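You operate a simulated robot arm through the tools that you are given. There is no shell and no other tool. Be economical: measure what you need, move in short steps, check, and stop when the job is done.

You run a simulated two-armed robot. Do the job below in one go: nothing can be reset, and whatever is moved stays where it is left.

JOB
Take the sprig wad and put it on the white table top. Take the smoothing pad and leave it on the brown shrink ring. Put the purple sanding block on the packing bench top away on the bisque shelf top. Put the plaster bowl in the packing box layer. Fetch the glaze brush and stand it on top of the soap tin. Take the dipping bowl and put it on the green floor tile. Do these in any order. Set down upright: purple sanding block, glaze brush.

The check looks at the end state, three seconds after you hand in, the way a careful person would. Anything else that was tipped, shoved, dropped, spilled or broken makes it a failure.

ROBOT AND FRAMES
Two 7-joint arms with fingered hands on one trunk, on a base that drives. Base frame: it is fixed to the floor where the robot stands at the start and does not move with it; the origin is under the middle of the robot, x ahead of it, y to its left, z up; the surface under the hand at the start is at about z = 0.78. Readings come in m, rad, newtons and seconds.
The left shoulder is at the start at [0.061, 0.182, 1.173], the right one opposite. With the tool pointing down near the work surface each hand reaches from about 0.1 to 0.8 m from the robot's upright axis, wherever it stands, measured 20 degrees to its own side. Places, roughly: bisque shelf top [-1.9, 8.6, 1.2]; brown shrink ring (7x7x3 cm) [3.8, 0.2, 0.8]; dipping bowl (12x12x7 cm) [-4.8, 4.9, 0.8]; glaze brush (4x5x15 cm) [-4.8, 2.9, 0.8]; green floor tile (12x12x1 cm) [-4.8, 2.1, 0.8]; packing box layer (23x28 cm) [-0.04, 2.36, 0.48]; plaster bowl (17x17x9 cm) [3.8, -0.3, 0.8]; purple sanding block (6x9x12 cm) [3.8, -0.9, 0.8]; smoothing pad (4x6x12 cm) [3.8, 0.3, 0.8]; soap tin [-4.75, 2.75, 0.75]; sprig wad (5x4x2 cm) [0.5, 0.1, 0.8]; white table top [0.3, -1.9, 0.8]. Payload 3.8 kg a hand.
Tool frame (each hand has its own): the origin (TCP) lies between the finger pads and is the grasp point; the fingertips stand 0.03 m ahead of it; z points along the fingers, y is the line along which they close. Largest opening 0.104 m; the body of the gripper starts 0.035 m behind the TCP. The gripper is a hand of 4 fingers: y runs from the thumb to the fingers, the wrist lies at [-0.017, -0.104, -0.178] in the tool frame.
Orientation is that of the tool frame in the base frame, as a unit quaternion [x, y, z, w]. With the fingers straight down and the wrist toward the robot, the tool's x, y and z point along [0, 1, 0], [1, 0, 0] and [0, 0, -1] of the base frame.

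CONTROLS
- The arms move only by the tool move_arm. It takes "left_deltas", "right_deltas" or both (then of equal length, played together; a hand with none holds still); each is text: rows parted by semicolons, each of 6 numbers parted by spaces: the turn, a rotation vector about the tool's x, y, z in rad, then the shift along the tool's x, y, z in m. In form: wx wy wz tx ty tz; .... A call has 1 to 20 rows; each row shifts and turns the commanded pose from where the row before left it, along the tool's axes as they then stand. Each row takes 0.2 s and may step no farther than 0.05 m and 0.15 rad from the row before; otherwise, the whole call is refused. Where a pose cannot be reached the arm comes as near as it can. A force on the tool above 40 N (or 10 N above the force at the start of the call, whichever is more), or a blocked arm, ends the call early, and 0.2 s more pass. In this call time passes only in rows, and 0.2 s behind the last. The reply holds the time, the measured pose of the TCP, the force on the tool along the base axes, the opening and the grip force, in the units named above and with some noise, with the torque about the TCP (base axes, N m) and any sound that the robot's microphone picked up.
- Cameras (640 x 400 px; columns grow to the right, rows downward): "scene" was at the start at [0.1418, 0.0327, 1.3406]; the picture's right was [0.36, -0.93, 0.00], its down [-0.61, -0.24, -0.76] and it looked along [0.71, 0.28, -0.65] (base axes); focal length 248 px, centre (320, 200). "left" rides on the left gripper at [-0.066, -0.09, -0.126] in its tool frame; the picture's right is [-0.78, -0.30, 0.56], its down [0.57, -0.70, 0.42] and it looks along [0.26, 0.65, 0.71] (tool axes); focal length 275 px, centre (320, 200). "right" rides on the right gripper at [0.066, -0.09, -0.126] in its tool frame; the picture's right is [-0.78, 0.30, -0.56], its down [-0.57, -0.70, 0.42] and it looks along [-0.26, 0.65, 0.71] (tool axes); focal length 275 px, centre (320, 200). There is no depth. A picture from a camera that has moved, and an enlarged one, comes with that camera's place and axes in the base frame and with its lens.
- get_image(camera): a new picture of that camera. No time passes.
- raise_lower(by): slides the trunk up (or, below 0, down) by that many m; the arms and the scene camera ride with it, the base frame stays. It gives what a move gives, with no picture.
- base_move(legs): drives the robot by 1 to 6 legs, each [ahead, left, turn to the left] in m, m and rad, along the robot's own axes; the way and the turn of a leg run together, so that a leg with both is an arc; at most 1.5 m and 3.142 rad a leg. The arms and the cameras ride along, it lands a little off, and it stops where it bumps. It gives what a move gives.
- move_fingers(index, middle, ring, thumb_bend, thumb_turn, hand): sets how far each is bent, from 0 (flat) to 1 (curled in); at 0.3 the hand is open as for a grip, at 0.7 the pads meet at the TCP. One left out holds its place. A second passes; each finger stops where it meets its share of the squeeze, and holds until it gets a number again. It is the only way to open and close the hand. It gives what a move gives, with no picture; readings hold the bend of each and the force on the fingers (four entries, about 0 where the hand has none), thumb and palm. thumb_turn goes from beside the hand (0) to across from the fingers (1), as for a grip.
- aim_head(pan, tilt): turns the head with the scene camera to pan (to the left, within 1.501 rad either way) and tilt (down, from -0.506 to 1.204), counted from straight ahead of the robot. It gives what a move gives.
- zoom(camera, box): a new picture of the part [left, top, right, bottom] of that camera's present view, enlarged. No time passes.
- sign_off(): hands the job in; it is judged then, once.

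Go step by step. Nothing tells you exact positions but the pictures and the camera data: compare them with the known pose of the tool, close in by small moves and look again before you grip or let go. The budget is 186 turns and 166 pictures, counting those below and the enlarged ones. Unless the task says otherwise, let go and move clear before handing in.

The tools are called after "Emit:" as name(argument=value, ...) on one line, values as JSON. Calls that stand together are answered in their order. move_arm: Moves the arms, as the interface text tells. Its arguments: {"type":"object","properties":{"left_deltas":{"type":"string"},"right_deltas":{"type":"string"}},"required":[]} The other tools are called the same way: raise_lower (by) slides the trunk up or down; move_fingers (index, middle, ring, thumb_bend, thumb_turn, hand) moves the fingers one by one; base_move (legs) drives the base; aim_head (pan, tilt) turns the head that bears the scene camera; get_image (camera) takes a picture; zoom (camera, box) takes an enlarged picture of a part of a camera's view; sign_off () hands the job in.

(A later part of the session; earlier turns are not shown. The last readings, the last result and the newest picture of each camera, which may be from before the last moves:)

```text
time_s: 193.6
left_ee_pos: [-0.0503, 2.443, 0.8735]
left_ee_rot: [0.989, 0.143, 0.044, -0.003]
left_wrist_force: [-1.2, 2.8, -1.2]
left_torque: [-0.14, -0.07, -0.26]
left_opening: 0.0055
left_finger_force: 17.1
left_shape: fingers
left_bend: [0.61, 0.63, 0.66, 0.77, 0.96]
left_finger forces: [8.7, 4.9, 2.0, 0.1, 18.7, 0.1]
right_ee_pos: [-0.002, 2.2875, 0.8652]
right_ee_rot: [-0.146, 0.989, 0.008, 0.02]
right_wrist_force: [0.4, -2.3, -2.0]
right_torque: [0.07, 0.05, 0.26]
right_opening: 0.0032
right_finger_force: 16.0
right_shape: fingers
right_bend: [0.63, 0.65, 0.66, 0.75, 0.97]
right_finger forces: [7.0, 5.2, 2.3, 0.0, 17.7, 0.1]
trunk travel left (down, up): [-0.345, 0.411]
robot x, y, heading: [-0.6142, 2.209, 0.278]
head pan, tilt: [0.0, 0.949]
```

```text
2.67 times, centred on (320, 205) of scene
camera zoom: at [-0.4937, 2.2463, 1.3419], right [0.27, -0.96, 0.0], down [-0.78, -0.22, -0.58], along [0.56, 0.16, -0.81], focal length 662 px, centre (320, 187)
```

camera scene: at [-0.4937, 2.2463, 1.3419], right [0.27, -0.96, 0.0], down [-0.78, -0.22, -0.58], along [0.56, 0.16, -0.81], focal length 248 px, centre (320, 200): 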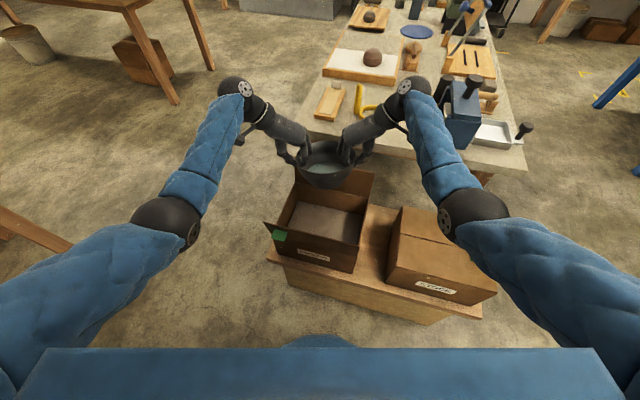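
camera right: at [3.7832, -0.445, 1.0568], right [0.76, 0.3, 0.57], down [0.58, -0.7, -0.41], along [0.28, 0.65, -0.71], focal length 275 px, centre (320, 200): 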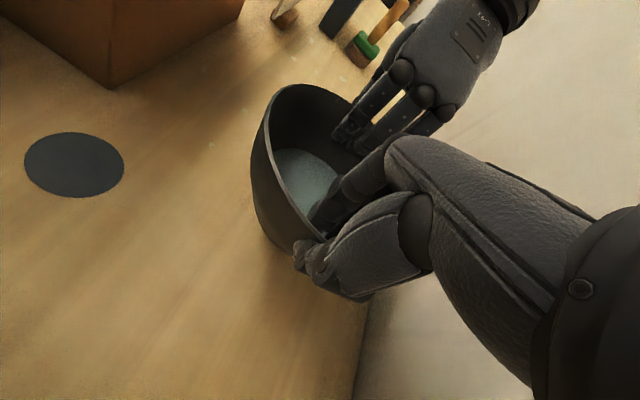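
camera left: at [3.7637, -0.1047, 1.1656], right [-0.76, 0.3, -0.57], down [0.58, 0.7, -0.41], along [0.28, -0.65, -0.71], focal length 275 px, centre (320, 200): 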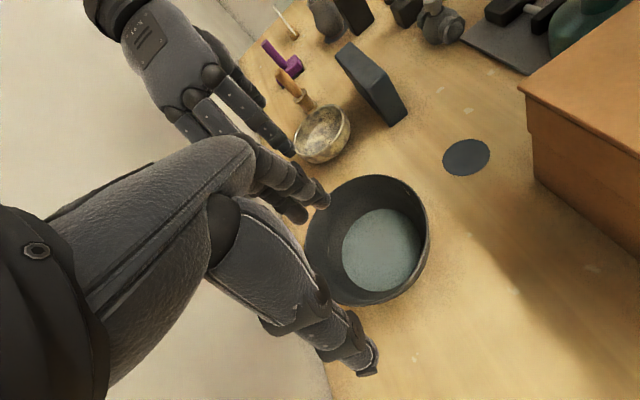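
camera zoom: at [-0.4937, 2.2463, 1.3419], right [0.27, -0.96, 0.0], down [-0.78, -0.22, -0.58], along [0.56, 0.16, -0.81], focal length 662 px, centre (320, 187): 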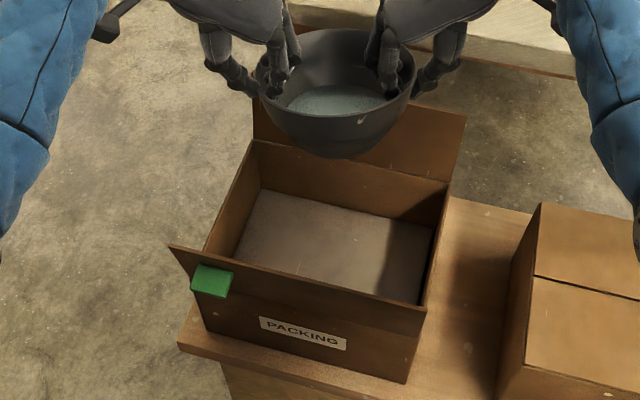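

The bowl at (-0.042, 2.356) is centred over the layer (-0.042, 2.367). Lower 20 cm more.

Emit:
raise_lower(by=-0.2)

Emit:
zoom(camera="scene", box=[220, 110, 420, 280])

```text
time_s: 195.8
left_ee_pos: [-0.0514, 2.4429, 0.6721]
left_ee_rot: [0.989, 0.143, 0.046, -0.003]
left_wrist_force: [-0.2, 3.9, -0.3]
left_torque: [-0.16, -0.08, -0.25]
left_opening: 0.0055
left_finger_force: 17.0
left_shape: fingers
left_bend: [0.61, 0.63, 0.67, 0.77, 0.96]
left_finger forces: [8.6, 4.8, 2.1, 0.0, 18.6, 0.0]
right_ee_pos: [-0.0022, 2.2861, 0.665]
right_ee_rot: [-0.146, 0.989, 0.008, 0.021]
right_wrist_force: [1.1, -3.1, -1.9]
right_torque: [0.06, 0.02, 0.22]
right_opening: 0.0032
right_finger_force: 16.5
right_shape: fingers
right_bend: [0.63, 0.65, 0.66, 0.76, 0.97]
right_finger forces: [7.2, 5.1, 2.3, 0.0, 17.7, 0.0]
trunk travel left (down, up): [-0.145, 0.611]
robot x, y, heading: [-0.6197, 2.2094, 0.281]
head pan, tilt: [0.0, 0.949]
```

```text
2.35 times, centred on (320, 195) of scene
camera zoom: at [-0.4055, 2.2715, 1.1361], right [0.27, -0.96, 0.0], down [-0.78, -0.22, -0.58], along [0.56, 0.16, -0.81], focal length 584 px, centre (320, 212)
```

zoom: 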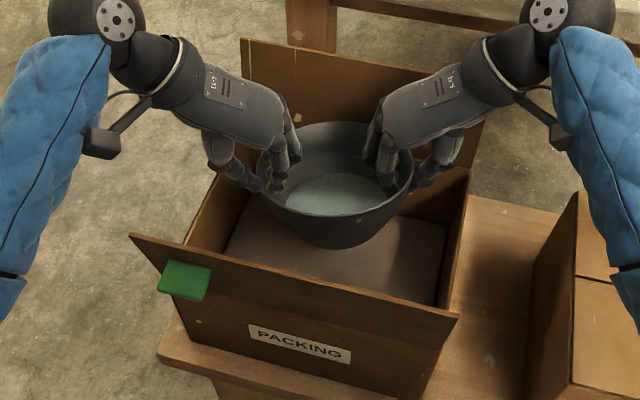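

Well centred. Lower 8 cm more, then in fine steps.

Emit:
raise_lower(by=-0.08)

Emit:
zoom(camera="scene", box=[220, 110, 420, 280])

```text
time_s: 196.9
left_ee_pos: [-0.0506, 2.4418, 0.5928]
left_ee_rot: [0.989, 0.143, 0.045, -0.004]
left_wrist_force: [-1.6, 3.0, -0.5]
left_torque: [-0.14, -0.07, -0.25]
left_opening: 0.005
left_finger_force: 17.7
left_shape: fingers
left_bend: [0.61, 0.63, 0.67, 0.77, 0.96]
left_finger forces: [8.6, 4.7, 2.3, 0.0, 18.7, 0.0]
right_ee_pos: [-0.0021, 2.2869, 0.5858]
right_ee_rot: [-0.147, 0.989, 0.007, 0.021]
right_wrist_force: [0.7, -3.0, -1.9]
right_torque: [0.06, 0.06, 0.25]
right_opening: 0.0034
right_finger_force: 16.4
right_shape: fingers
right_bend: [0.63, 0.65, 0.66, 0.76, 0.97]
right_finger forces: [7.2, 5.0, 2.2, 0.0, 17.7, 0.0]
trunk travel left (down, up): [-0.065, 0.691]
robot x, y, heading: [-0.6178, 2.2071, 0.275]
head pan, tilt: [0.0, 0.949]
```

```text
2.35 times, centred on (320, 195) of scene
camera zoom: at [-0.359, 2.2848, 1.0511], right [0.27, -0.96, 0.0], down [-0.78, -0.22, -0.58], along [0.56, 0.16, -0.81], focal length 584 px, centre (320, 212)
```

zoom: 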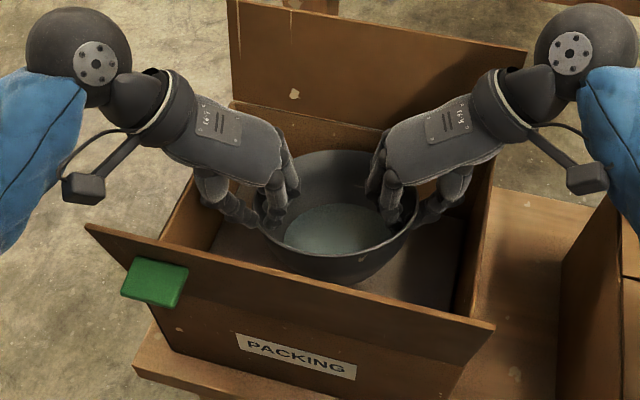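

Emit:
raise_lower(by=-0.015)

Emit:
raise_lower(by=-0.006)

Emit:
zoom(camera="scene", box=[240, 130, 400, 250])

```text
time_s: 197.6
left_ee_pos: [-0.0493, 2.4426, 0.5756]
left_ee_rot: [0.989, 0.142, 0.045, -0.003]
left_wrist_force: [-0.6, 1.9, 0.3]
left_torque: [-0.16, -0.1, -0.24]
left_opening: 0.0054
left_finger_force: 18.0
left_shape: fingers
left_bend: [0.61, 0.64, 0.67, 0.77, 0.96]
left_finger forces: [8.8, 5.3, 2.6, 0.0, 19.1, 0.0]
right_ee_pos: [-0.003, 2.2865, 0.5696]
right_ee_rot: [-0.147, 0.989, 0.008, 0.02]
right_wrist_force: [1.9, -3.1, -1.6]
right_torque: [0.07, 0.06, 0.23]
right_opening: 0.0032
right_finger_force: 15.6
right_shape: fingers
right_bend: [0.63, 0.65, 0.66, 0.76, 0.97]
right_finger forces: [7.0, 5.0, 2.5, 0.0, 17.6, 0.0]
trunk travel left (down, up): [-0.05, 0.706]
robot x, y, heading: [-0.6151, 2.2084, 0.277]
head pan, tilt: [0.0, 0.949]
```

```text
time_s: 198.1
left_ee_pos: [-0.0503, 2.4416, 0.5734]
left_ee_rot: [0.989, 0.143, 0.047, -0.002]
left_wrist_force: [-4.4, 3.0, 10.5]
left_torque: [-0.11, -0.45, -0.44]
left_opening: 0.0052
left_finger_force: 24.6
left_shape: fingers
left_bend: [0.61, 0.64, 0.66, 0.77, 0.95]
left_finger forces: [6.5, 5.8, 13.8, 0.1, 22.3, 0.1]
right_ee_pos: [-0.0029, 2.287, 0.5652]
right_ee_rot: [-0.147, 0.989, 0.009, 0.022]
right_wrist_force: [0.9, -3.8, 5.3]
right_torque: [0.19, -0.1, 0.35]
right_opening: 0.0035
right_finger_force: 18.8
right_shape: fingers
right_bend: [0.63, 0.65, 0.66, 0.76, 0.97]
right_finger forces: [6.2, 6.6, 4.7, 0.0, 19.7, 0.0]
trunk travel left (down, up): [-0.044, 0.712]
robot x, y, heading: [-0.6164, 2.2101, 0.278]
head pan, tilt: [0.0, 0.949]
```

```text
3.33 times, centred on (320, 190) of scene
camera zoom: at [-0.3473, 2.2881, 1.0288], right [0.27, -0.96, 0.0], down [-0.78, -0.22, -0.58], along [0.56, 0.16, -0.81], focal length 827 px, centre (320, 233)
```

zoom: 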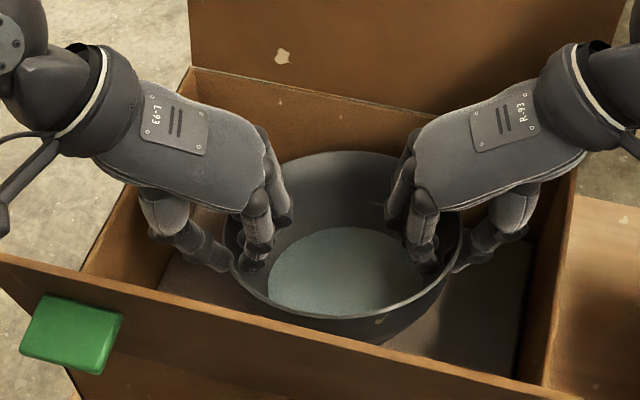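

The bowl is resting on the layer (contact force on both hands). Open both hands moderately.

Emit:
move_fingers(hand="left", index=0.52, middle=0.52, ring=0.52, thumb_bend=0.6)

Emit:
move_fingers(hand="right", index=0.52, middle=0.52, ring=0.52, thumb_bend=0.6)

Emit:
zoom(camera="scene", box=[240, 130, 400, 250])

```text
time_s: 199.1
left_ee_pos: [-0.0509, 2.4422, 0.5703]
left_ee_rot: [0.989, 0.142, 0.045, -0.003]
left_wrist_force: [0.0, -0.1, -1.4]
left_torque: [0.0, -0.03, 0.03]
left_opening: 0.039
left_finger_force: 0.8
left_shape: fingers
left_bend: [0.51, 0.52, 0.52, 0.6, 0.97]
left_finger forces: [1.1, 0.0, 0.0, 0.0, 0.1, 0.1]
right_ee_pos: [-0.0022, 2.286, 0.5636]
right_ee_rot: [-0.147, 0.989, 0.008, 0.02]
right_wrist_force: [-0.6, 0.8, 1.7]
right_torque: [0.22, -0.09, 0.12]
right_opening: 0.0036
right_finger_force: 15.9
right_shape: fingers
right_bend: [0.61, 0.65, 0.68, 0.76, 0.95]
right_finger forces: [9.7, 6.1, 0.8, 0.0, 15.6, 0.1]
trunk travel left (down, up): [-0.044, 0.712]
robot x, y, heading: [-0.6165, 2.2078, 0.274]
head pan, tilt: [0.0, 0.949]
```

```text
time_s: 200.1
left_ee_pos: [-0.0509, 2.4428, 0.5706]
left_ee_rot: [0.989, 0.143, 0.045, -0.003]
left_wrist_force: [1.1, 1.0, 0.1]
left_torque: [-0.01, 0.0, -0.02]
left_opening: 0.0381
left_finger_force: 0.0
left_shape: fingers
left_bend: [0.52, 0.52, 0.52, 0.6, 0.97]
left_finger forces: [0.0, 0.0, 0.0, 0.0, 0.1, 0.0]
right_ee_pos: [-0.0014, 2.2865, 0.5626]
right_ee_rot: [-0.148, 0.989, 0.007, 0.019]
right_wrist_force: [0.5, 0.4, 0.1]
right_torque: [-0.01, 0.01, -0.02]
right_opening: 0.0376
right_finger_force: 0.1
right_shape: fingers
right_bend: [0.52, 0.52, 0.52, 0.6, 0.97]
right_finger forces: [0.0, 0.0, 0.1, 0.1, 0.0, 0.0]
trunk travel left (down, up): [-0.044, 0.712]
robot x, y, heading: [-0.6202, 2.2074, 0.278]
head pan, tilt: [0.0, 0.949]
```

```text
3.33 times, centred on (320, 190) of scene
camera zoom: at [-0.3457, 2.2885, 1.0282], right [0.27, -0.96, 0.0], down [-0.78, -0.22, -0.58], along [0.56, 0.16, -0.81], focal length 827 px, centre (320, 233)
```

zoom: 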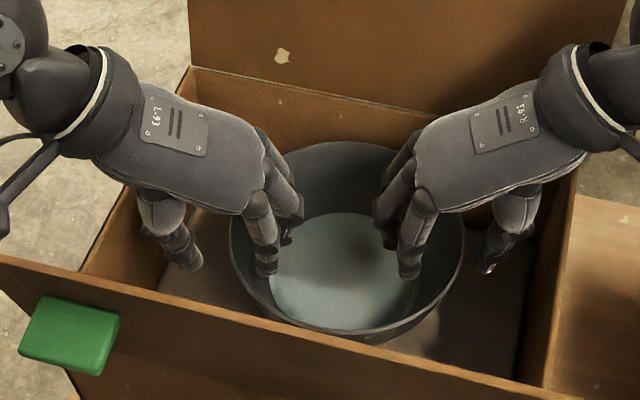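

Released cleanly. Raise the trunk straight up.

Emit:
raise_lower(by=0.1)

Emit:
raise_lower(by=0.35)

Emit:
get_image(camera="scene")

```text
time_s: 201.4
left_ee_pos: [-0.0504, 2.443, 0.6689]
left_ee_rot: [0.989, 0.144, 0.044, -0.002]
left_wrist_force: [0.5, -0.4, -0.2]
left_torque: [-0.02, 0.0, -0.01]
left_opening: 0.0382
left_finger_force: 0.1
left_shape: fingers
left_bend: [0.52, 0.52, 0.52, 0.6, 0.97]
left_finger forces: [0.0, 0.0, 0.0, 0.0, 0.0, 0.0]
right_ee_pos: [-0.0024, 2.2863, 0.6623]
right_ee_rot: [-0.146, 0.989, 0.007, 0.02]
right_wrist_force: [0.7, 0.0, -0.6]
right_torque: [-0.01, -0.01, 0.0]
right_opening: 0.0377
right_finger_force: 0.0
right_shape: fingers
right_bend: [0.52, 0.52, 0.52, 0.6, 0.97]
right_finger forces: [0.1, 0.1, 0.0, 0.0, 0.1, 0.1]
trunk travel left (down, up): [-0.144, 0.612]
robot x, y, heading: [-0.6131, 2.2104, 0.28]
head pan, tilt: [0.0, 0.949]
```

```text
time_s: 204.9
left_ee_pos: [-0.0511, 2.4428, 1.0202]
left_ee_rot: [0.989, 0.143, 0.045, -0.003]
left_wrist_force: [0.3, 0.3, -0.5]
left_torque: [0.0, 0.02, -0.03]
left_opening: 0.0378
left_finger_force: 0.1
left_shape: fingers
left_bend: [0.52, 0.52, 0.52, 0.6, 0.97]
left_finger forces: [0.0, 0.1, 0.0, 0.0, 0.0, 0.1]
right_ee_pos: [-0.0018, 2.2865, 1.0143]
right_ee_rot: [-0.147, 0.989, 0.007, 0.021]
right_wrist_force: [0.1, 0.4, -0.1]
right_torque: [-0.02, 0.0, 0.02]
right_opening: 0.0378
right_finger_force: 0.0
right_shape: fingers
right_bend: [0.52, 0.52, 0.52, 0.6, 0.97]
right_finger forces: [0.1, 0.1, 0.0, 0.1, 0.0, 0.1]
trunk travel left (down, up): [-0.494, 0.262]
robot x, y, heading: [-0.6141, 2.2082, 0.277]
head pan, tilt: [0.0, 0.949]
```

```text
66 pictures are left
camera scene: at [-0.5263, 2.2371, 1.4919], right [0.27, -0.96, 0.0], down [-0.78, -0.22, -0.58], along [0.56, 0.16, -0.81], focal length 248 px, centre (320, 200)
```

scene: 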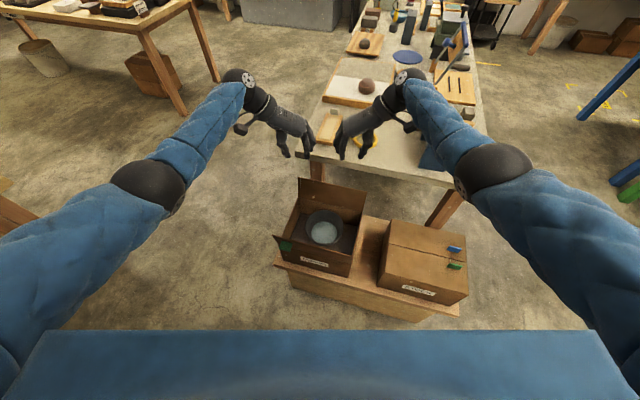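

Job 3 done: the bowl sits in the box. Next the purple block; I drive back to the packing bench via the corridor.

Emit:
base_move(legs=[[-0.1, 0, 0], [0, -1.2, 0], [0, 0, -0.277], [1.5, 0, 0], [1.4, 0, 0]])

Emit:
base_move(legs=[[0.05, -1.4, 0], [0, -0.4, 0]])

Emit:
aim_head(pan=-0.1, tilt=0.6)

Emit:
get_image(camera="scene")

```text
time_s: 226.3
left_ee_pos: [3.1449, 1.0888, 1.0215]
left_ee_rot: [0.999, 0.007, 0.044, 0.002]
left_wrist_force: [-0.1, -0.6, 0.4]
left_torque: [0.01, -0.01, 0.02]
left_opening: 0.0383
left_finger_force: 0.0
left_shape: fingers
left_bend: [0.52, 0.52, 0.52, 0.6, 0.97]
left_finger forces: [0.0, 0.0, 0.1, 0.0, 0.0, 0.1]
right_ee_pos: [3.1503, 0.9268, 1.0139]
right_ee_rot: [-0.011, 1.0, 0.004, 0.021]
right_wrist_force: [-0.1, 0.0, 0.7]
right_torque: [0.01, -0.01, 0.05]
right_opening: 0.0378
right_finger_force: 0.1
right_shape: fingers
right_bend: [0.52, 0.52, 0.52, 0.6, 0.97]
right_finger forces: [0.1, 0.1, 0.1, 0.0, 0.0, 0.1]
trunk travel left (down, up): [-0.494, 0.262]
robot x, y, heading: [2.5344, 1.0164, 0.002]
head pan, tilt: [0.0, 0.949]
```

```text
time_s: 235.5
left_ee_pos: [3.1979, -0.7383, 1.0213]
left_ee_rot: [0.999, 0.006, 0.045, 0.003]
left_wrist_force: [0.2, -0.2, 0.1]
left_torque: [0.03, 0.01, 0.02]
left_opening: 0.0385
left_finger_force: 0.1
left_shape: fingers
left_bend: [0.52, 0.52, 0.52, 0.6, 0.97]
left_finger forces: [0.1, 0.1, 0.2, 0.0, 0.0, 0.0]
right_ee_pos: [3.2036, -0.9027, 1.0127]
right_ee_rot: [-0.009, 1.0, 0.005, 0.021]
right_wrist_force: [0.5, 0.3, 0.1]
right_torque: [-0.01, -0.01, 0.02]
right_opening: 0.038
right_finger_force: 0.0
right_shape: fingers
right_bend: [0.52, 0.52, 0.52, 0.6, 0.97]
right_finger forces: [0.0, 0.0, 0.1, 0.1, 0.0, 0.0]
trunk travel left (down, up): [-0.494, 0.262]
robot x, y, heading: [2.5869, -0.8124, 0.004]
head pan, tilt: [0.0, 0.949]
```

```text
time_s: 236.3
left_ee_pos: [3.1987, -0.7386, 1.0214]
left_ee_rot: [0.999, 0.007, 0.044, 0.003]
left_wrist_force: [0.4, 0.0, 0.1]
left_torque: [0.05, 0.04, 0.02]
left_opening: 0.0381
left_finger_force: 0.0
left_shape: fingers
left_bend: [0.52, 0.52, 0.52, 0.6, 0.97]
left_finger forces: [0.1, 0.0, 0.0, 0.1, 0.0, 0.1]
right_ee_pos: [3.2032, -0.9014, 1.0144]
right_ee_rot: [-0.01, 1.0, 0.005, 0.021]
right_wrist_force: [-0.5, 0.6, -0.8]
right_torque: [-0.03, -0.01, -0.01]
right_opening: 0.0381
right_finger_force: 0.1
right_shape: fingers
right_bend: [0.52, 0.52, 0.52, 0.6, 0.97]
right_finger forces: [0.0, 0.0, 0.1, 0.1, 0.1, 0.1]
trunk travel left (down, up): [-0.494, 0.262]
robot x, y, heading: [2.5903, -0.8082, 0.005]
head pan, tilt: [-0.099, 0.6]
```

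```text
65 pictures are left
camera scene: at [2.6994, -0.8154, 1.5203], right [-0.1, -1.0, 0.0], down [-0.56, 0.05, -0.82], along [0.82, -0.08, -0.57], focal length 248 px, centre (320, 200)
```

scene: 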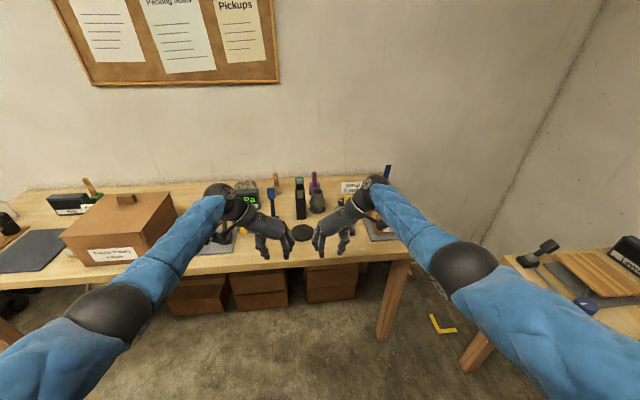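

I spread the hands, un-yaw the right one, and open both, then look at the block.

Emit:
move_arm(left_deltas="0 0 0 0 -0.04 0; 0 0 0 0 -0.04 0; 0 0 0 0 -0.04 0; 0 0 0 0 -0.03 0; 0 0 0 0 0 0; 0 0 0 0 0 0; 0 0 0 0 0 0; 0 0 0 0 0 0; 0 0 0 0 0 0; 0 0 0 0 0 0; 0 0 0 0 0 0; 0 0 0 0 0 0", right_deltas="0 0 0 0 -0.04 0; 0 0 0 0 -0.04 0; 0 0 0 0 -0.04 0; 0 0 0.15 0 -0.03 0; 0 0 0.15 0 0 0; 0 0 0.15 0 0 0; 0 0 0.15 0 0 0; 0 0 0.15 0 0 0; 0 0 0.15 0 0 0; 0 0 0.15 0 0 0; 0 0 0 0 0 0; 0 0 0 0 0 0")

Emit:
base_move(legs=[[0.3, 0.12, 0]])

Emit:
move_fingers(hand="right", index=0.3, middle=0.3, ring=0.3, thumb_bend=0.3)

Emit:
aim_head(pan=-0.2, tilt=0.7)

Emit:
get_image(camera="scene")

```text
time_s: 238.9
left_ee_pos: [3.1947, -0.5913, 1.0201]
left_ee_rot: [0.999, 0.006, 0.045, 0.003]
left_wrist_force: [0.8, -0.1, 0.7]
left_torque: [0.0, -0.01, -0.03]
left_opening: 0.0381
left_finger_force: 0.0
left_shape: fingers
left_bend: [0.52, 0.52, 0.52, 0.6, 0.97]
left_finger forces: [0.0, 0.1, 0.1, 0.0, 0.0, 0.0]
right_ee_pos: [3.2055, -1.0521, 1.0122]
right_ee_rot: [0.493, 0.87, 0.016, 0.017]
right_wrist_force: [-0.3, 1.0, 0.3]
right_torque: [-0.02, 0.01, 0.06]
right_opening: 0.0377
right_finger_force: 0.0
right_shape: fingers
right_bend: [0.52, 0.52, 0.52, 0.6, 0.97]
right_finger forces: [0.1, 0.0, 0.0, 0.0, 0.0, 0.0]
trunk travel left (down, up): [-0.494, 0.262]
robot x, y, heading: [2.5889, -0.809, 0.007]
head pan, tilt: [-0.099, 0.6]
```

```text
time_s: 241.1
left_ee_pos: [3.4938, -0.4751, 1.0213]
left_ee_rot: [0.999, 0.005, 0.044, 0.003]
left_wrist_force: [-0.2, 0.3, -0.3]
left_torque: [-0.02, 0.02, 0.03]
left_opening: 0.0381
left_finger_force: 0.2
left_shape: fingers
left_bend: [0.52, 0.52, 0.52, 0.6, 0.97]
left_finger forces: [0.1, 0.1, 0.1, 0.1, 0.1, 0.0]
right_ee_pos: [3.5024, -0.9347, 1.0115]
right_ee_rot: [0.494, 0.869, 0.013, 0.016]
right_wrist_force: [0.7, -0.5, 0.6]
right_torque: [0.02, 0.0, 0.0]
right_opening: 0.038
right_finger_force: 0.1
right_shape: fingers
right_bend: [0.52, 0.52, 0.52, 0.6, 0.97]
right_finger forces: [0.1, 0.0, 0.1, 0.0, 0.1, 0.1]
trunk travel left (down, up): [-0.494, 0.262]
robot x, y, heading: [2.8869, -0.6885, 0.004]
head pan, tilt: [-0.099, 0.6]
```

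```text
time_s: 242.1
left_ee_pos: [3.4926, -0.4748, 1.0194]
left_ee_rot: [0.999, 0.005, 0.045, 0.002]
left_wrist_force: [-0.1, 0.1, -0.2]
left_torque: [0.03, -0.03, -0.01]
left_opening: 0.038
left_finger_force: 0.1
left_shape: fingers
left_bend: [0.52, 0.52, 0.52, 0.6, 0.97]
left_finger forces: [0.2, 0.0, 0.0, 0.1, 0.0, 0.1]
right_ee_pos: [3.5021, -0.9348, 1.0124]
right_ee_rot: [0.495, 0.869, 0.014, 0.016]
right_wrist_force: [0.3, -0.7, -0.1]
right_torque: [-0.02, 0.03, -0.03]
right_opening: 0.1042
right_finger_force: 0.1
right_shape: fingers
right_bend: [0.3, 0.3, 0.3, 0.3, 0.97]
right_finger forces: [0.0, 0.0, 0.0, 0.0, 0.1, 0.0]
trunk travel left (down, up): [-0.494, 0.262]
robot x, y, heading: [2.8851, -0.6872, -0.002]
head pan, tilt: [-0.099, 0.6]
```

```text
time_s: 242.7
left_ee_pos: [3.4924, -0.4756, 1.0204]
left_ee_rot: [0.999, 0.005, 0.045, 0.003]
left_wrist_force: [-0.3, 0.7, -0.2]
left_torque: [0.0, -0.02, 0.04]
left_opening: 0.0383
left_finger_force: 0.1
left_shape: fingers
left_bend: [0.52, 0.52, 0.52, 0.6, 0.97]
left_finger forces: [0.0, 0.0, 0.0, 0.0, 0.0, 0.0]
right_ee_pos: [3.5011, -0.9347, 1.0136]
right_ee_rot: [0.494, 0.869, 0.013, 0.016]
right_wrist_force: [-0.3, 0.4, -0.3]
right_torque: [-0.02, 0.0, 0.01]
right_opening: 0.1041
right_finger_force: 0.1
right_shape: fingers
right_bend: [0.3, 0.3, 0.3, 0.3, 0.97]
right_finger forces: [0.1, 0.0, 0.1, 0.0, 0.0, 0.1]
trunk travel left (down, up): [-0.494, 0.262]
robot x, y, heading: [2.8848, -0.6874, 0.001]
head pan, tilt: [-0.201, 0.7]
```

```text
64 pictures are left
camera scene: at [2.9909, -0.7058, 1.5118], right [-0.2, -0.98, 0.0], down [-0.63, 0.13, -0.77], along [0.75, -0.15, -0.64], focal length 248 px, centre (320, 200)
```

scene: 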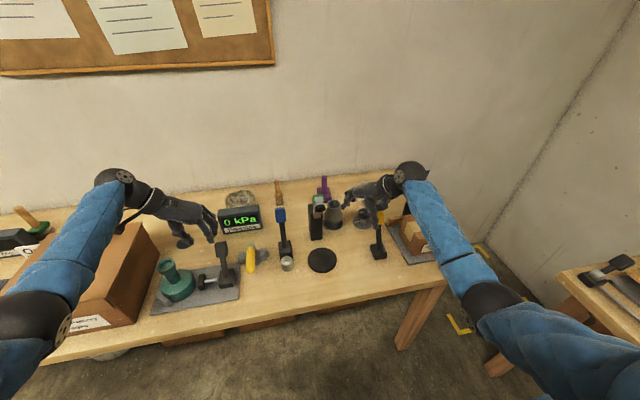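

Emit:
zoom(camera="scene", box=[260, 160, 420, 270])

Emit:
get_image(camera="right")

```text
3.64 times, centred on (340, 215) of scene
camera zoom: at [2.9909, -0.7058, 1.5118], right [-0.2, -0.98, 0.0], down [-0.63, 0.13, -0.77], along [0.75, -0.15, -0.64], focal length 903 px, centre (247, 146)
```

zoom: 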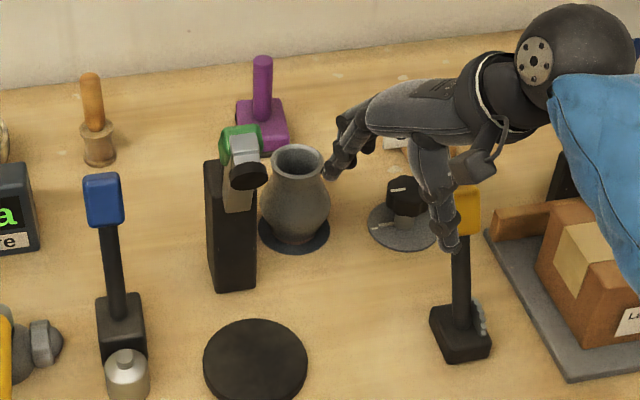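

```text
62 pictures are left
camera right: at [3.385, -0.9262, 1.1335], right [0.63, -0.52, 0.58], down [-0.29, -0.85, -0.44], along [0.72, 0.11, -0.68], focal length 275 px, centre (320, 200)
```

right: 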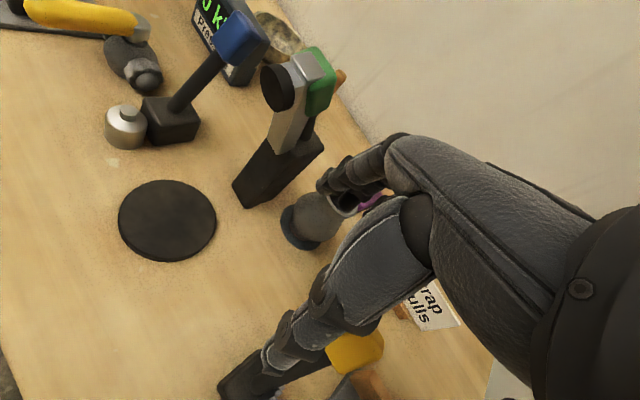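

The purple block's handle stands at about (3.84, -0.895), top z≈0.915, with a vase and tall device in front. I raise the hands and drive closer.

Emit:
move_arm(left_deltas="0 0 0 0 0 -0.04; 0 0 0 0 0 -0.04", right_deltas="0 0 0 0 0 -0.04; 0 0 0 0 0 -0.04")

Emit:
base_move(legs=[[0.3, 0, 0]])

Emit:
move_arm(right_deltas="0 0 0 -0.015 0.02 0; 0 0 0 -0.015 0.02 0")

Emit:
get_image(camera="right")

Emit:
zoom(camera="scene", box=[220, 160, 460, 310])

```text
time_s: 243.3
left_ee_pos: [3.4839, -0.4758, 1.1022]
left_ee_rot: [0.999, 0.004, 0.045, 0.003]
left_wrist_force: [-0.6, 0.1, -0.2]
left_torque: [0.02, 0.01, 0.03]
left_opening: 0.0382
left_finger_force: 0.1
left_shape: fingers
left_bend: [0.52, 0.52, 0.52, 0.6, 0.97]
left_finger forces: [0.1, 0.1, 0.1, 0.1, 0.0, 0.1]
right_ee_pos: [3.4966, -0.9378, 1.0937]
right_ee_rot: [0.493, 0.87, 0.014, 0.017]
right_wrist_force: [-0.4, 0.1, -0.4]
right_torque: [-0.02, -0.01, 0.0]
right_opening: 0.1043
right_finger_force: 0.1
right_shape: fingers
right_bend: [0.3, 0.3, 0.3, 0.3, 0.97]
right_finger forces: [0.0, 0.0, 0.0, 0.0, 0.0, 0.1]
trunk travel left (down, up): [-0.494, 0.262]
robot x, y, heading: [2.8871, -0.6938, -0.004]
head pan, tilt: [-0.201, 0.7]
```

```text
time_s: 245.4
left_ee_pos: [3.7877, -0.4809, 1.1022]
left_ee_rot: [0.999, 0.002, 0.044, 0.003]
left_wrist_force: [0.0, -0.3, -0.7]
left_torque: [0.0, 0.0, 0.01]
left_opening: 0.0382
left_finger_force: 0.1
left_shape: fingers
left_bend: [0.52, 0.52, 0.52, 0.6, 0.97]
left_finger forces: [0.0, 0.1, 0.0, 0.1, 0.0, 0.1]
right_ee_pos: [3.7982, -0.9412, 1.0938]
right_ee_rot: [0.496, 0.868, 0.014, 0.016]
right_wrist_force: [0.7, -1.2, 0.0]
right_torque: [-0.02, -0.03, -0.02]
right_opening: 0.1041
right_finger_force: 0.0
right_shape: fingers
right_bend: [0.3, 0.3, 0.3, 0.3, 0.97]
right_finger forces: [0.0, 0.1, 0.0, 0.0, 0.1, 0.0]
trunk travel left (down, up): [-0.494, 0.262]
robot x, y, heading: [3.1872, -0.6915, -0.009]
head pan, tilt: [-0.201, 0.7]
```

```text
time_s: 246.0
left_ee_pos: [3.7884, -0.4802, 1.1022]
left_ee_rot: [0.999, 0.002, 0.044, 0.003]
left_wrist_force: [-0.1, 0.8, 0.1]
left_torque: [0.02, 0.04, 0.0]
left_opening: 0.0382
left_finger_force: 0.1
left_shape: fingers
left_bend: [0.52, 0.52, 0.52, 0.6, 0.97]
left_finger forces: [0.0, 0.0, 0.1, 0.0, 0.0, 0.0]
right_ee_pos: [3.8473, -0.9475, 1.0957]
right_ee_rot: [0.496, 0.868, 0.014, 0.016]
right_wrist_force: [0.4, -0.7, -1.0]
right_torque: [-0.01, 0.01, -0.02]
right_opening: 0.1042
right_finger_force: 0.1
right_shape: fingers
right_bend: [0.3, 0.3, 0.3, 0.3, 0.97]
right_finger forces: [0.0, 0.0, 0.0, 0.0, 0.1, 0.0]
trunk travel left (down, up): [-0.494, 0.262]
robot x, y, heading: [3.1875, -0.6911, -0.008]
head pan, tilt: [-0.201, 0.7]
```

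```text
61 pictures are left
camera right: at [3.7312, -0.9373, 1.2176], right [0.63, -0.52, 0.58], down [-0.3, -0.85, -0.44], along [0.72, 0.11, -0.68], focal length 275 px, centre (320, 200)
```

right: 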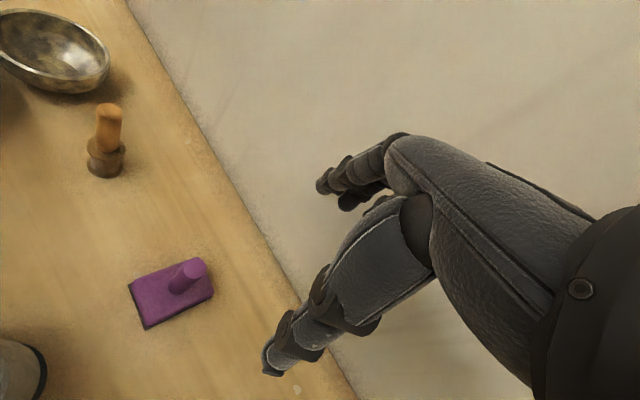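

```text
2.67 times, centred on (340, 235) of scene
camera zoom: at [3.2934, -0.7072, 1.5117], right [-0.21, -0.98, 0.0], down [-0.63, 0.13, -0.76], along [0.75, -0.16, -0.64], focal length 662 px, centre (267, 107)
```

zoom: 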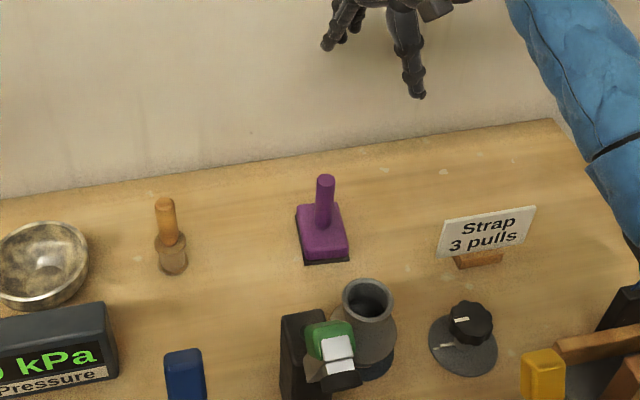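

Block located consistently at (3.836, -0.898). Align and lower.

Emit:
move_arm(right_deltas="0 0 0 0.024 0.008 0; 0 0 0 0.0245 0.008 0; 0 0 0 0 0 0.05; 0 0 0 0 0 0.05; 0 0 0 0 0 0.04; 0 0 0 0 0 0.02; 0 0 0 0 0 0")

Emit:
get_image(camera="right")

Emit:
zoom(camera="scene", box=[260, 160, 420, 280])

```text
time_s: 247.6
left_ee_pos: [3.788, -0.4806, 1.1017]
left_ee_rot: [0.999, 0.002, 0.044, 0.003]
left_wrist_force: [-0.4, 0.5, -0.4]
left_torque: [0.0, 0.0, -0.02]
left_opening: 0.0382
left_finger_force: 0.1
left_shape: fingers
left_bend: [0.52, 0.52, 0.52, 0.6, 0.97]
left_finger forces: [0.1, 0.0, 0.0, 0.0, 0.0, 0.1]
right_ee_pos: [3.8446, -0.8928, 0.9374]
right_ee_rot: [0.496, 0.868, 0.016, 0.017]
right_wrist_force: [0.0, -0.4, 0.4]
right_torque: [-0.01, 0.03, 0.01]
right_opening: 0.1041
right_finger_force: 0.1
right_shape: fingers
right_bend: [0.3, 0.3, 0.3, 0.3, 0.97]
right_finger forces: [0.1, 0.0, 0.0, 0.0, 0.0, 0.0]
trunk travel left (down, up): [-0.494, 0.262]
robot x, y, heading: [3.1877, -0.6895, -0.011]
head pan, tilt: [-0.201, 0.7]
```

```text
59 pictures are left
camera right: at [3.7282, -0.883, 1.0594], right [0.62, -0.52, 0.58], down [-0.29, -0.85, -0.45], along [0.72, 0.11, -0.68], focal length 275 px, centre (320, 200)
```

right: 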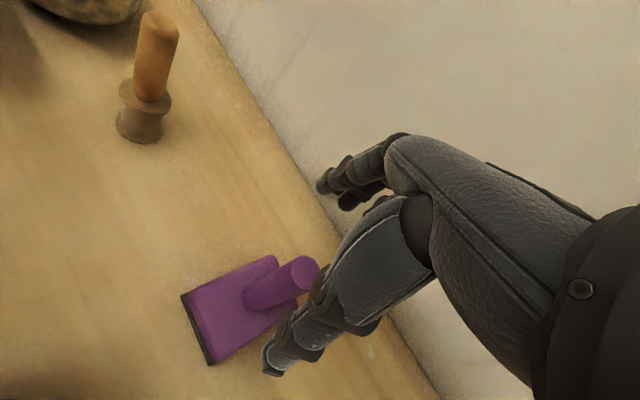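

```text
3.33 times, centred on (340, 220) of scene
camera zoom: at [3.2927, -0.7073, 1.5118], right [-0.2, -0.98, 0.0], down [-0.63, 0.13, -0.76], along [0.75, -0.16, -0.64], focal length 827 px, centre (253, 133)
```

zoom: 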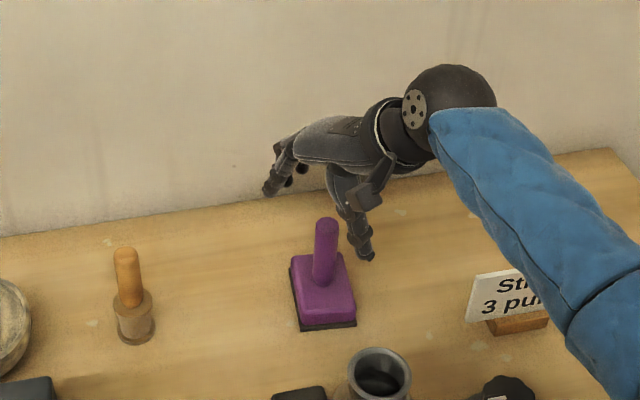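

Handle is between fingers and thumb; small shift and lower further, then close.

Emit:
move_arm(right_deltas="0 0 0 0.001 -0.01 0; 0 0 0 0 0 0.02; 0 0 0 0 0 0.016")

Emit:
move_fingers(hand="right", index=0.65, middle=0.65, ring=0.65, thumb_bend=0.65)

Emit:
get_image(camera="right")

```text
time_s: 248.4
left_ee_pos: [3.7875, -0.4808, 1.1012]
left_ee_rot: [0.999, 0.003, 0.044, 0.004]
left_wrist_force: [-0.1, -0.8, 0.2]
left_torque: [0.05, -0.01, 0.0]
left_opening: 0.0382
left_finger_force: 0.0
left_shape: fingers
left_bend: [0.52, 0.52, 0.52, 0.6, 0.97]
left_finger forces: [0.1, 0.0, 0.0, 0.0, 0.1, 0.0]
right_ee_pos: [3.8366, -0.8986, 0.9022]
right_ee_rot: [0.496, 0.868, 0.014, 0.017]
right_wrist_force: [-0.6, 0.3, 0.0]
right_torque: [-0.02, -0.02, -0.03]
right_opening: 0.1044
right_finger_force: 0.1
right_shape: fingers
right_bend: [0.3, 0.3, 0.3, 0.3, 0.97]
right_finger forces: [0.0, 0.0, 0.0, 0.0, 0.0, 0.1]
trunk travel left (down, up): [-0.494, 0.262]
robot x, y, heading: [3.1859, -0.6946, -0.002]
head pan, tilt: [-0.201, 0.7]
```

```text
time_s: 249.4
left_ee_pos: [3.7869, -0.4812, 1.101]
left_ee_rot: [0.999, 0.002, 0.044, 0.004]
left_wrist_force: [-0.3, 0.2, 0.3]
left_torque: [0.02, 0.02, 0.03]
left_opening: 0.0381
left_finger_force: 0.0
left_shape: fingers
left_bend: [0.52, 0.52, 0.52, 0.6, 0.97]
left_finger forces: [0.0, 0.1, 0.0, 0.0, 0.1, 0.1]
right_ee_pos: [3.8368, -0.8975, 0.9013]
right_ee_rot: [0.496, 0.868, 0.014, 0.016]
right_wrist_force: [-0.4, -0.3, 0.7]
right_torque: [-0.01, 0.02, 0.01]
right_opening: 0.0204
right_finger_force: 1.2
right_shape: fingers
right_bend: [0.64, 0.65, 0.65, 0.62, 0.97]
right_finger forces: [1.0, 0.3, 0.0, 0.0, 1.8, 0.0]
trunk travel left (down, up): [-0.494, 0.262]
robot x, y, heading: [3.1877, -0.6907, -0.006]
head pan, tilt: [-0.201, 0.7]
```

```text
57 pictures are left
camera right: at [3.7201, -0.8882, 1.023], right [0.63, -0.52, 0.58], down [-0.3, -0.85, -0.44], along [0.72, 0.11, -0.68], focal length 275 px, centre (320, 200)
```

right: 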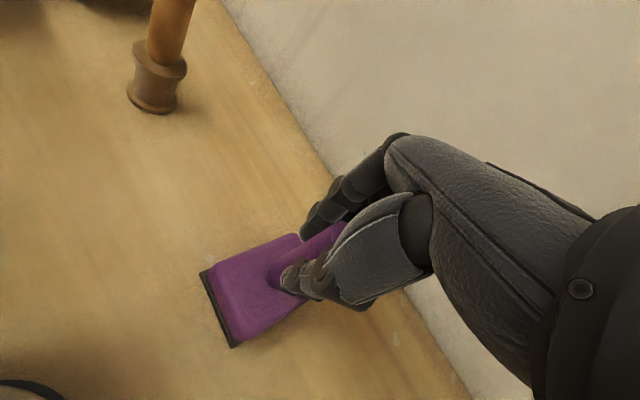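

Contact made; squeeze firmer and lift.

Emit:
move_fingers(hand="right", index=0.85, middle=0.85, ring=0.75, thumb_bend=0.82)

Emit:
move_arm(right_deltas="0 0 0 0 0 -0.02; 0 0 0 0 0 -0.04; 0 0 0 0 0 -0.05; 0 0 0 0 0 -0.05; 0 0 0 0 0 -0.04")

Emit:
get_image(camera="right")

Emit:
zoom(camera="scene", box=[240, 90, 440, 250])

```text
time_s: 250.4
left_ee_pos: [3.7875, -0.4815, 1.1027]
left_ee_rot: [0.999, 0.002, 0.044, 0.003]
left_wrist_force: [0.1, -0.3, 0.6]
left_torque: [0.02, -0.03, 0.01]
left_opening: 0.0378
left_finger_force: 0.1
left_shape: fingers
left_bend: [0.52, 0.52, 0.52, 0.6, 0.97]
left_finger forces: [0.0, 0.0, 0.0, 0.0, 0.1, 0.1]
right_ee_pos: [3.8358, -0.8986, 0.902]
right_ee_rot: [0.496, 0.868, 0.014, 0.016]
right_wrist_force: [-0.6, 0.4, -0.2]
right_torque: [0.03, 0.0, 0.01]
right_opening: 0.0162
right_finger_force: 19.9
right_shape: fingers
right_bend: [0.62, 0.71, 0.75, 0.68, 0.93]
right_finger forces: [9.0, 9.8, 0.0, 0.2, 19.9, 0.0]
trunk travel left (down, up): [-0.494, 0.262]
robot x, y, heading: [3.1905, -0.6926, -0.008]
head pan, tilt: [-0.201, 0.7]
```

```text
time_s: 251.6
left_ee_pos: [3.7873, -0.4813, 1.1023]
left_ee_rot: [0.999, 0.001, 0.044, 0.004]
left_wrist_force: [-0.3, -0.1, -0.3]
left_torque: [0.01, -0.01, 0.01]
left_opening: 0.038
left_finger_force: 0.1
left_shape: fingers
left_bend: [0.52, 0.52, 0.52, 0.6, 0.97]
left_finger forces: [0.0, 0.0, 0.0, 0.0, 0.1, 0.0]
right_ee_pos: [3.8253, -0.8977, 1.0995]
right_ee_rot: [0.496, 0.868, 0.014, 0.016]
right_wrist_force: [0.6, 0.5, -2.2]
right_torque: [-0.03, -0.03, 0.02]
right_opening: 0.0164
right_finger_force: 18.9
right_shape: fingers
right_bend: [0.62, 0.71, 0.75, 0.69, 0.93]
right_finger forces: [9.2, 10.4, 0.1, 0.0, 19.8, 0.0]
trunk travel left (down, up): [-0.494, 0.262]
robot x, y, heading: [3.1893, -0.69, -0.007]
head pan, tilt: [-0.201, 0.7]
```

```text
56 pictures are left
camera right: at [3.7088, -0.8883, 1.221], right [0.63, -0.52, 0.58], down [-0.3, -0.85, -0.44], along [0.72, 0.11, -0.68], focal length 275 px, centre (320, 200)
```

right: 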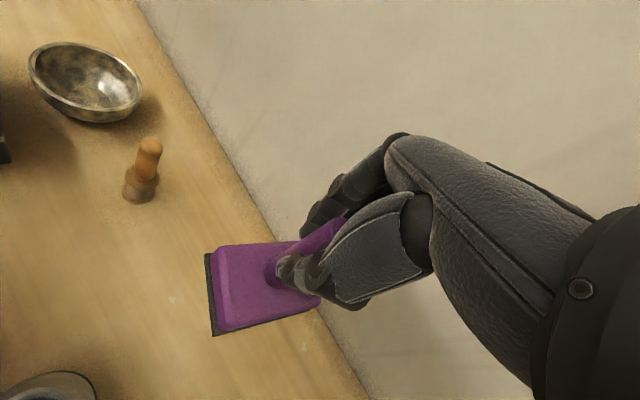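

```text
2.50 times, centred on (340, 170) of scene
camera zoom: at [3.2926, -0.7074, 1.5118], right [-0.21, -0.98, 0.0], down [-0.63, 0.13, -0.76], along [0.75, -0.16, -0.64], focal length 620 px, centre (270, 275)
```

zoom: 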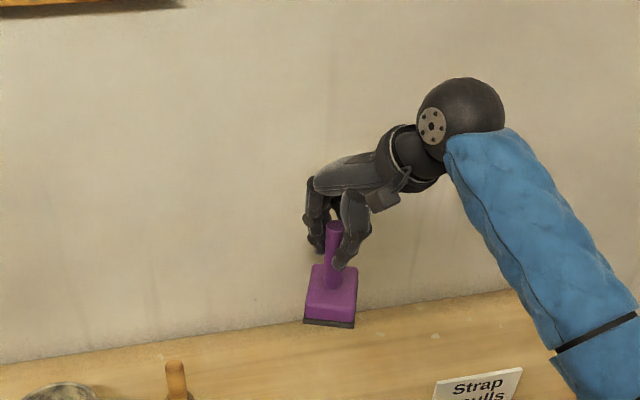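

The block is held upright. Now I drive toward the bisque shelf: back off, move to the corridor, and turn north.

Emit:
base_move(legs=[[-0.62, 0, 0], [0, 1.5, 0], [0, 0, 1.578], [0.9, 0, 0]])

Emit:
aim_head(pan=0.3, tilt=0.3)

Emit:
get_image(camera="scene")

```text
time_s: 270.4
left_ee_pos: [2.4662, 2.3534, 1.1011]
left_ee_rot: [0.718, 0.695, 0.034, -0.029]
left_wrist_force: [-0.4, -0.4, 0.3]
left_torque: [-0.05, 0.0, -0.01]
left_opening: 0.0381
left_finger_force: 0.0
left_shape: fingers
left_bend: [0.52, 0.52, 0.52, 0.6, 0.97]
left_finger forces: [0.0, 0.1, 0.1, 0.0, 0.0, 0.0]
right_ee_pos: [2.8858, 2.3758, 1.1001]
right_ee_rot: [-0.246, 0.969, 0.021, 0.002]
right_wrist_force: [-0.1, 0.7, -1.7]
right_torque: [0.0, -0.01, 0.0]
right_opening: 0.0155
right_finger_force: 19.9
right_shape: fingers
right_bend: [0.62, 0.71, 0.75, 0.69, 0.93]
right_finger forces: [9.2, 10.9, 0.1, 0.1, 19.0, 0.0]
trunk travel left (down, up): [-0.494, 0.262]
robot x, y, heading: [2.6595, 1.7465, 1.531]
head pan, tilt: [-0.201, 0.7]
```

```text
time_s: 271.3
left_ee_pos: [2.4661, 2.3525, 1.1011]
left_ee_rot: [0.717, 0.695, 0.034, -0.029]
left_wrist_force: [0.3, 0.8, -0.4]
left_torque: [-0.02, -0.03, 0.01]
left_opening: 0.0384
left_finger_force: 0.1
left_shape: fingers
left_bend: [0.52, 0.52, 0.52, 0.6, 0.97]
left_finger forces: [0.0, 0.1, 0.0, 0.0, 0.0, 0.1]
right_ee_pos: [2.8844, 2.3757, 1.0982]
right_ee_rot: [-0.246, 0.969, 0.022, 0.002]
right_wrist_force: [0.7, -0.4, -2.4]
right_torque: [0.0, 0.0, -0.01]
right_opening: 0.0159
right_finger_force: 19.9
right_shape: fingers
right_bend: [0.62, 0.71, 0.75, 0.69, 0.93]
right_finger forces: [9.3, 11.0, 0.0, 0.0, 19.0, 0.1]
trunk travel left (down, up): [-0.494, 0.262]
robot x, y, heading: [2.6523, 1.747, 1.53]
head pan, tilt: [0.3, 0.3]
```

```text
54 pictures are left
camera scene: at [2.6326, 1.8605, 1.5478], right [0.97, 0.26, 0.0], down [0.08, -0.29, -0.95], along [-0.24, 0.92, -0.3], focal length 248 px, centre (320, 200)
```

scene: 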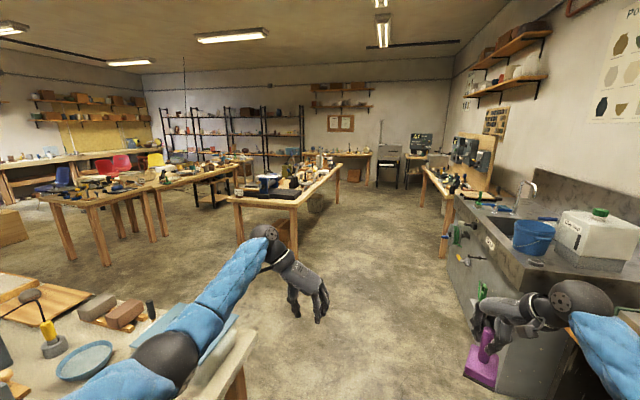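

Clear aisle to the north. I drive up it, turn left, and look toward the racks.

Emit:
base_move(legs=[[0, 0, 0.04], [1.5, 0, 0], [1.5, 0, 0], [1.5, 0, 0], [0.6, 0, 0], [0, 0, 0.8]])

Emit:
aim_head(pan=0.5, tilt=0.35)

Emit:
get_image(camera="scene")

```text
time_s: 298.5
left_ee_pos: [2.3386, 7.2089, 1.1011]
left_ee_rot: [0.421, 0.906, 0.022, -0.038]
left_wrist_force: [-0.8, 0.1, -0.8]
left_torque: [0.0, 0.02, -0.03]
left_opening: 0.038
left_finger_force: 0.0
left_shape: fingers
left_bend: [0.52, 0.52, 0.52, 0.6, 0.97]
left_finger forces: [0.0, 0.0, 0.1, 0.0, 0.1, 0.0]
right_ee_pos: [2.6344, 7.5058, 1.0995]
right_ee_rot: [-0.576, 0.817, 0.021, -0.005]
right_wrist_force: [0.1, -0.3, -2.6]
right_torque: [-0.02, 0.02, -0.02]
right_opening: 0.0155
right_finger_force: 20.0
right_shape: fingers
right_bend: [0.62, 0.71, 0.75, 0.7, 0.93]
right_finger forces: [9.3, 11.3, 0.0, 0.0, 18.9, 0.1]
trunk travel left (down, up): [-0.494, 0.262]
robot x, y, heading: [2.8834, 6.8846, 2.262]
head pan, tilt: [0.3, 0.3]
```

```text
time_s: 299.2
left_ee_pos: [2.3406, 7.2095, 1.1015]
left_ee_rot: [0.421, 0.906, 0.022, -0.038]
left_wrist_force: [-0.1, 0.4, 0.8]
left_torque: [-0.01, -0.01, -0.02]
left_opening: 0.0382
left_finger_force: 0.0
left_shape: fingers
left_bend: [0.52, 0.52, 0.52, 0.6, 0.97]
left_finger forces: [0.1, 0.0, 0.1, 0.1, 0.0, 0.0]
right_ee_pos: [2.6341, 7.5056, 1.0983]
right_ee_rot: [-0.576, 0.817, 0.021, -0.006]
right_wrist_force: [0.7, 0.1, -2.4]
right_torque: [0.04, 0.01, -0.03]
right_opening: 0.0155
right_finger_force: 19.8
right_shape: fingers
right_bend: [0.62, 0.71, 0.75, 0.7, 0.93]
right_finger forces: [9.2, 11.2, 0.1, 0.1, 19.0, 0.0]
trunk travel left (down, up): [-0.494, 0.262]
robot x, y, heading: [2.8884, 6.884, 2.264]
head pan, tilt: [0.499, 0.351]
```

```text
53 pictures are left
camera scene: at [2.7842, 6.9378, 1.5431], right [0.37, 0.93, 0.0], down [0.32, -0.13, -0.94], along [-0.87, 0.35, -0.34], focal length 248 px, centre (320, 200)
```

scene: 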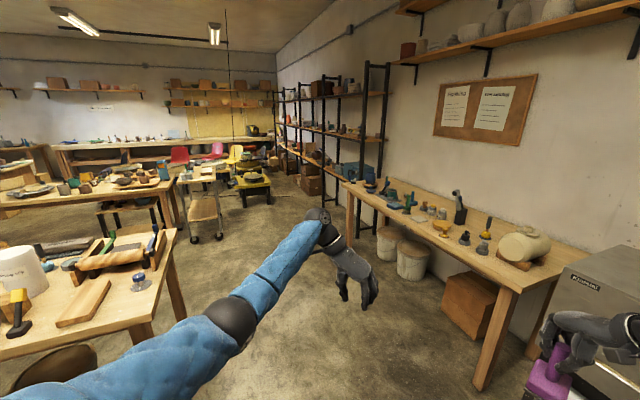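

I see a bench against the far wall, the racks beyond, and a small cart in front of them. I turn west and advance along the gap.

Emit:
base_move(legs=[[0, 0, 0.878], [0.5, -0.42, 0], [1.4, 0, 0]])

Emit:
aim_head(pan=-0.4, tilt=0.35)

Emit:
get_image(camera="scene")

```text
time_s: 311.6
left_ee_pos: [0.4103, 7.0712, 1.1015]
left_ee_rot: [-0.004, 0.999, 0.003, -0.044]
left_wrist_force: [0.1, 0.3, 1.3]
left_torque: [-0.01, 0.03, -0.02]
left_opening: 0.0384
left_finger_force: 0.1
left_shape: fingers
left_bend: [0.52, 0.52, 0.52, 0.6, 0.97]
left_finger forces: [0.1, 0.0, 0.0, 0.1, 0.0, 0.1]
right_ee_pos: [0.3717, 7.489, 1.0985]
right_ee_rot: [0.869, -0.495, -0.016, 0.014]
right_wrist_force: [-1.0, -0.4, -2.4]
right_torque: [-0.01, -0.04, 0.02]
right_opening: 0.0151
right_finger_force: 20.0
right_shape: fingers
right_bend: [0.62, 0.71, 0.75, 0.7, 0.93]
right_finger forces: [9.4, 11.6, 0.0, 0.0, 18.7, 0.0]
trunk travel left (down, up): [-0.494, 0.262]
robot x, y, heading: [1.0116, 7.2839, 3.142]
head pan, tilt: [0.499, 0.351]
```

```text
time_s: 312.8
left_ee_pos: [0.411, 7.0724, 1.1016]
left_ee_rot: [-0.004, 0.999, 0.003, -0.044]
left_wrist_force: [-0.2, 0.1, 0.0]
left_torque: [0.02, 0.01, 0.02]
left_opening: 0.0377
left_finger_force: 0.1
left_shape: fingers
left_bend: [0.52, 0.52, 0.52, 0.6, 0.97]
left_finger forces: [0.1, 0.1, 0.1, 0.0, 0.0, 0.0]
right_ee_pos: [0.371, 7.4884, 1.1001]
right_ee_rot: [0.869, -0.495, -0.016, 0.014]
right_wrist_force: [0.8, -1.4, -2.4]
right_torque: [0.03, 0.01, 0.05]
right_opening: 0.015
right_finger_force: 20.0
right_shape: fingers
right_bend: [0.62, 0.71, 0.75, 0.7, 0.93]
right_finger forces: [9.4, 11.6, 0.1, 0.1, 18.7, 0.0]
trunk travel left (down, up): [-0.494, 0.262]
robot x, y, heading: [1.0106, 7.2851, 3.138]
head pan, tilt: [-0.4, 0.351]
```

```text
52 pictures are left
camera scene: at [0.9014, 7.3229, 1.5431], right [0.39, 0.92, 0.0], down [0.32, -0.13, -0.94], along [-0.86, 0.37, -0.34], focal length 248 px, centre (320, 200)
```

scene: 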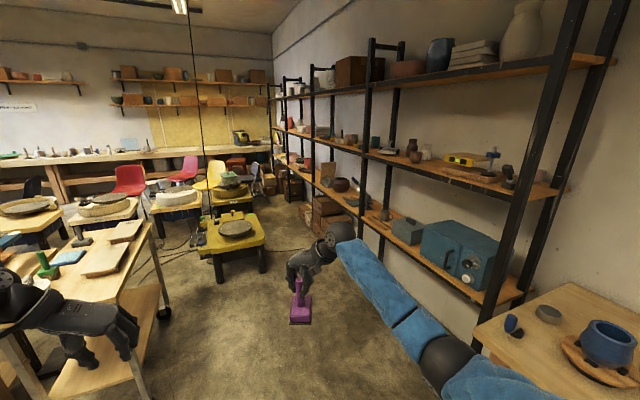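

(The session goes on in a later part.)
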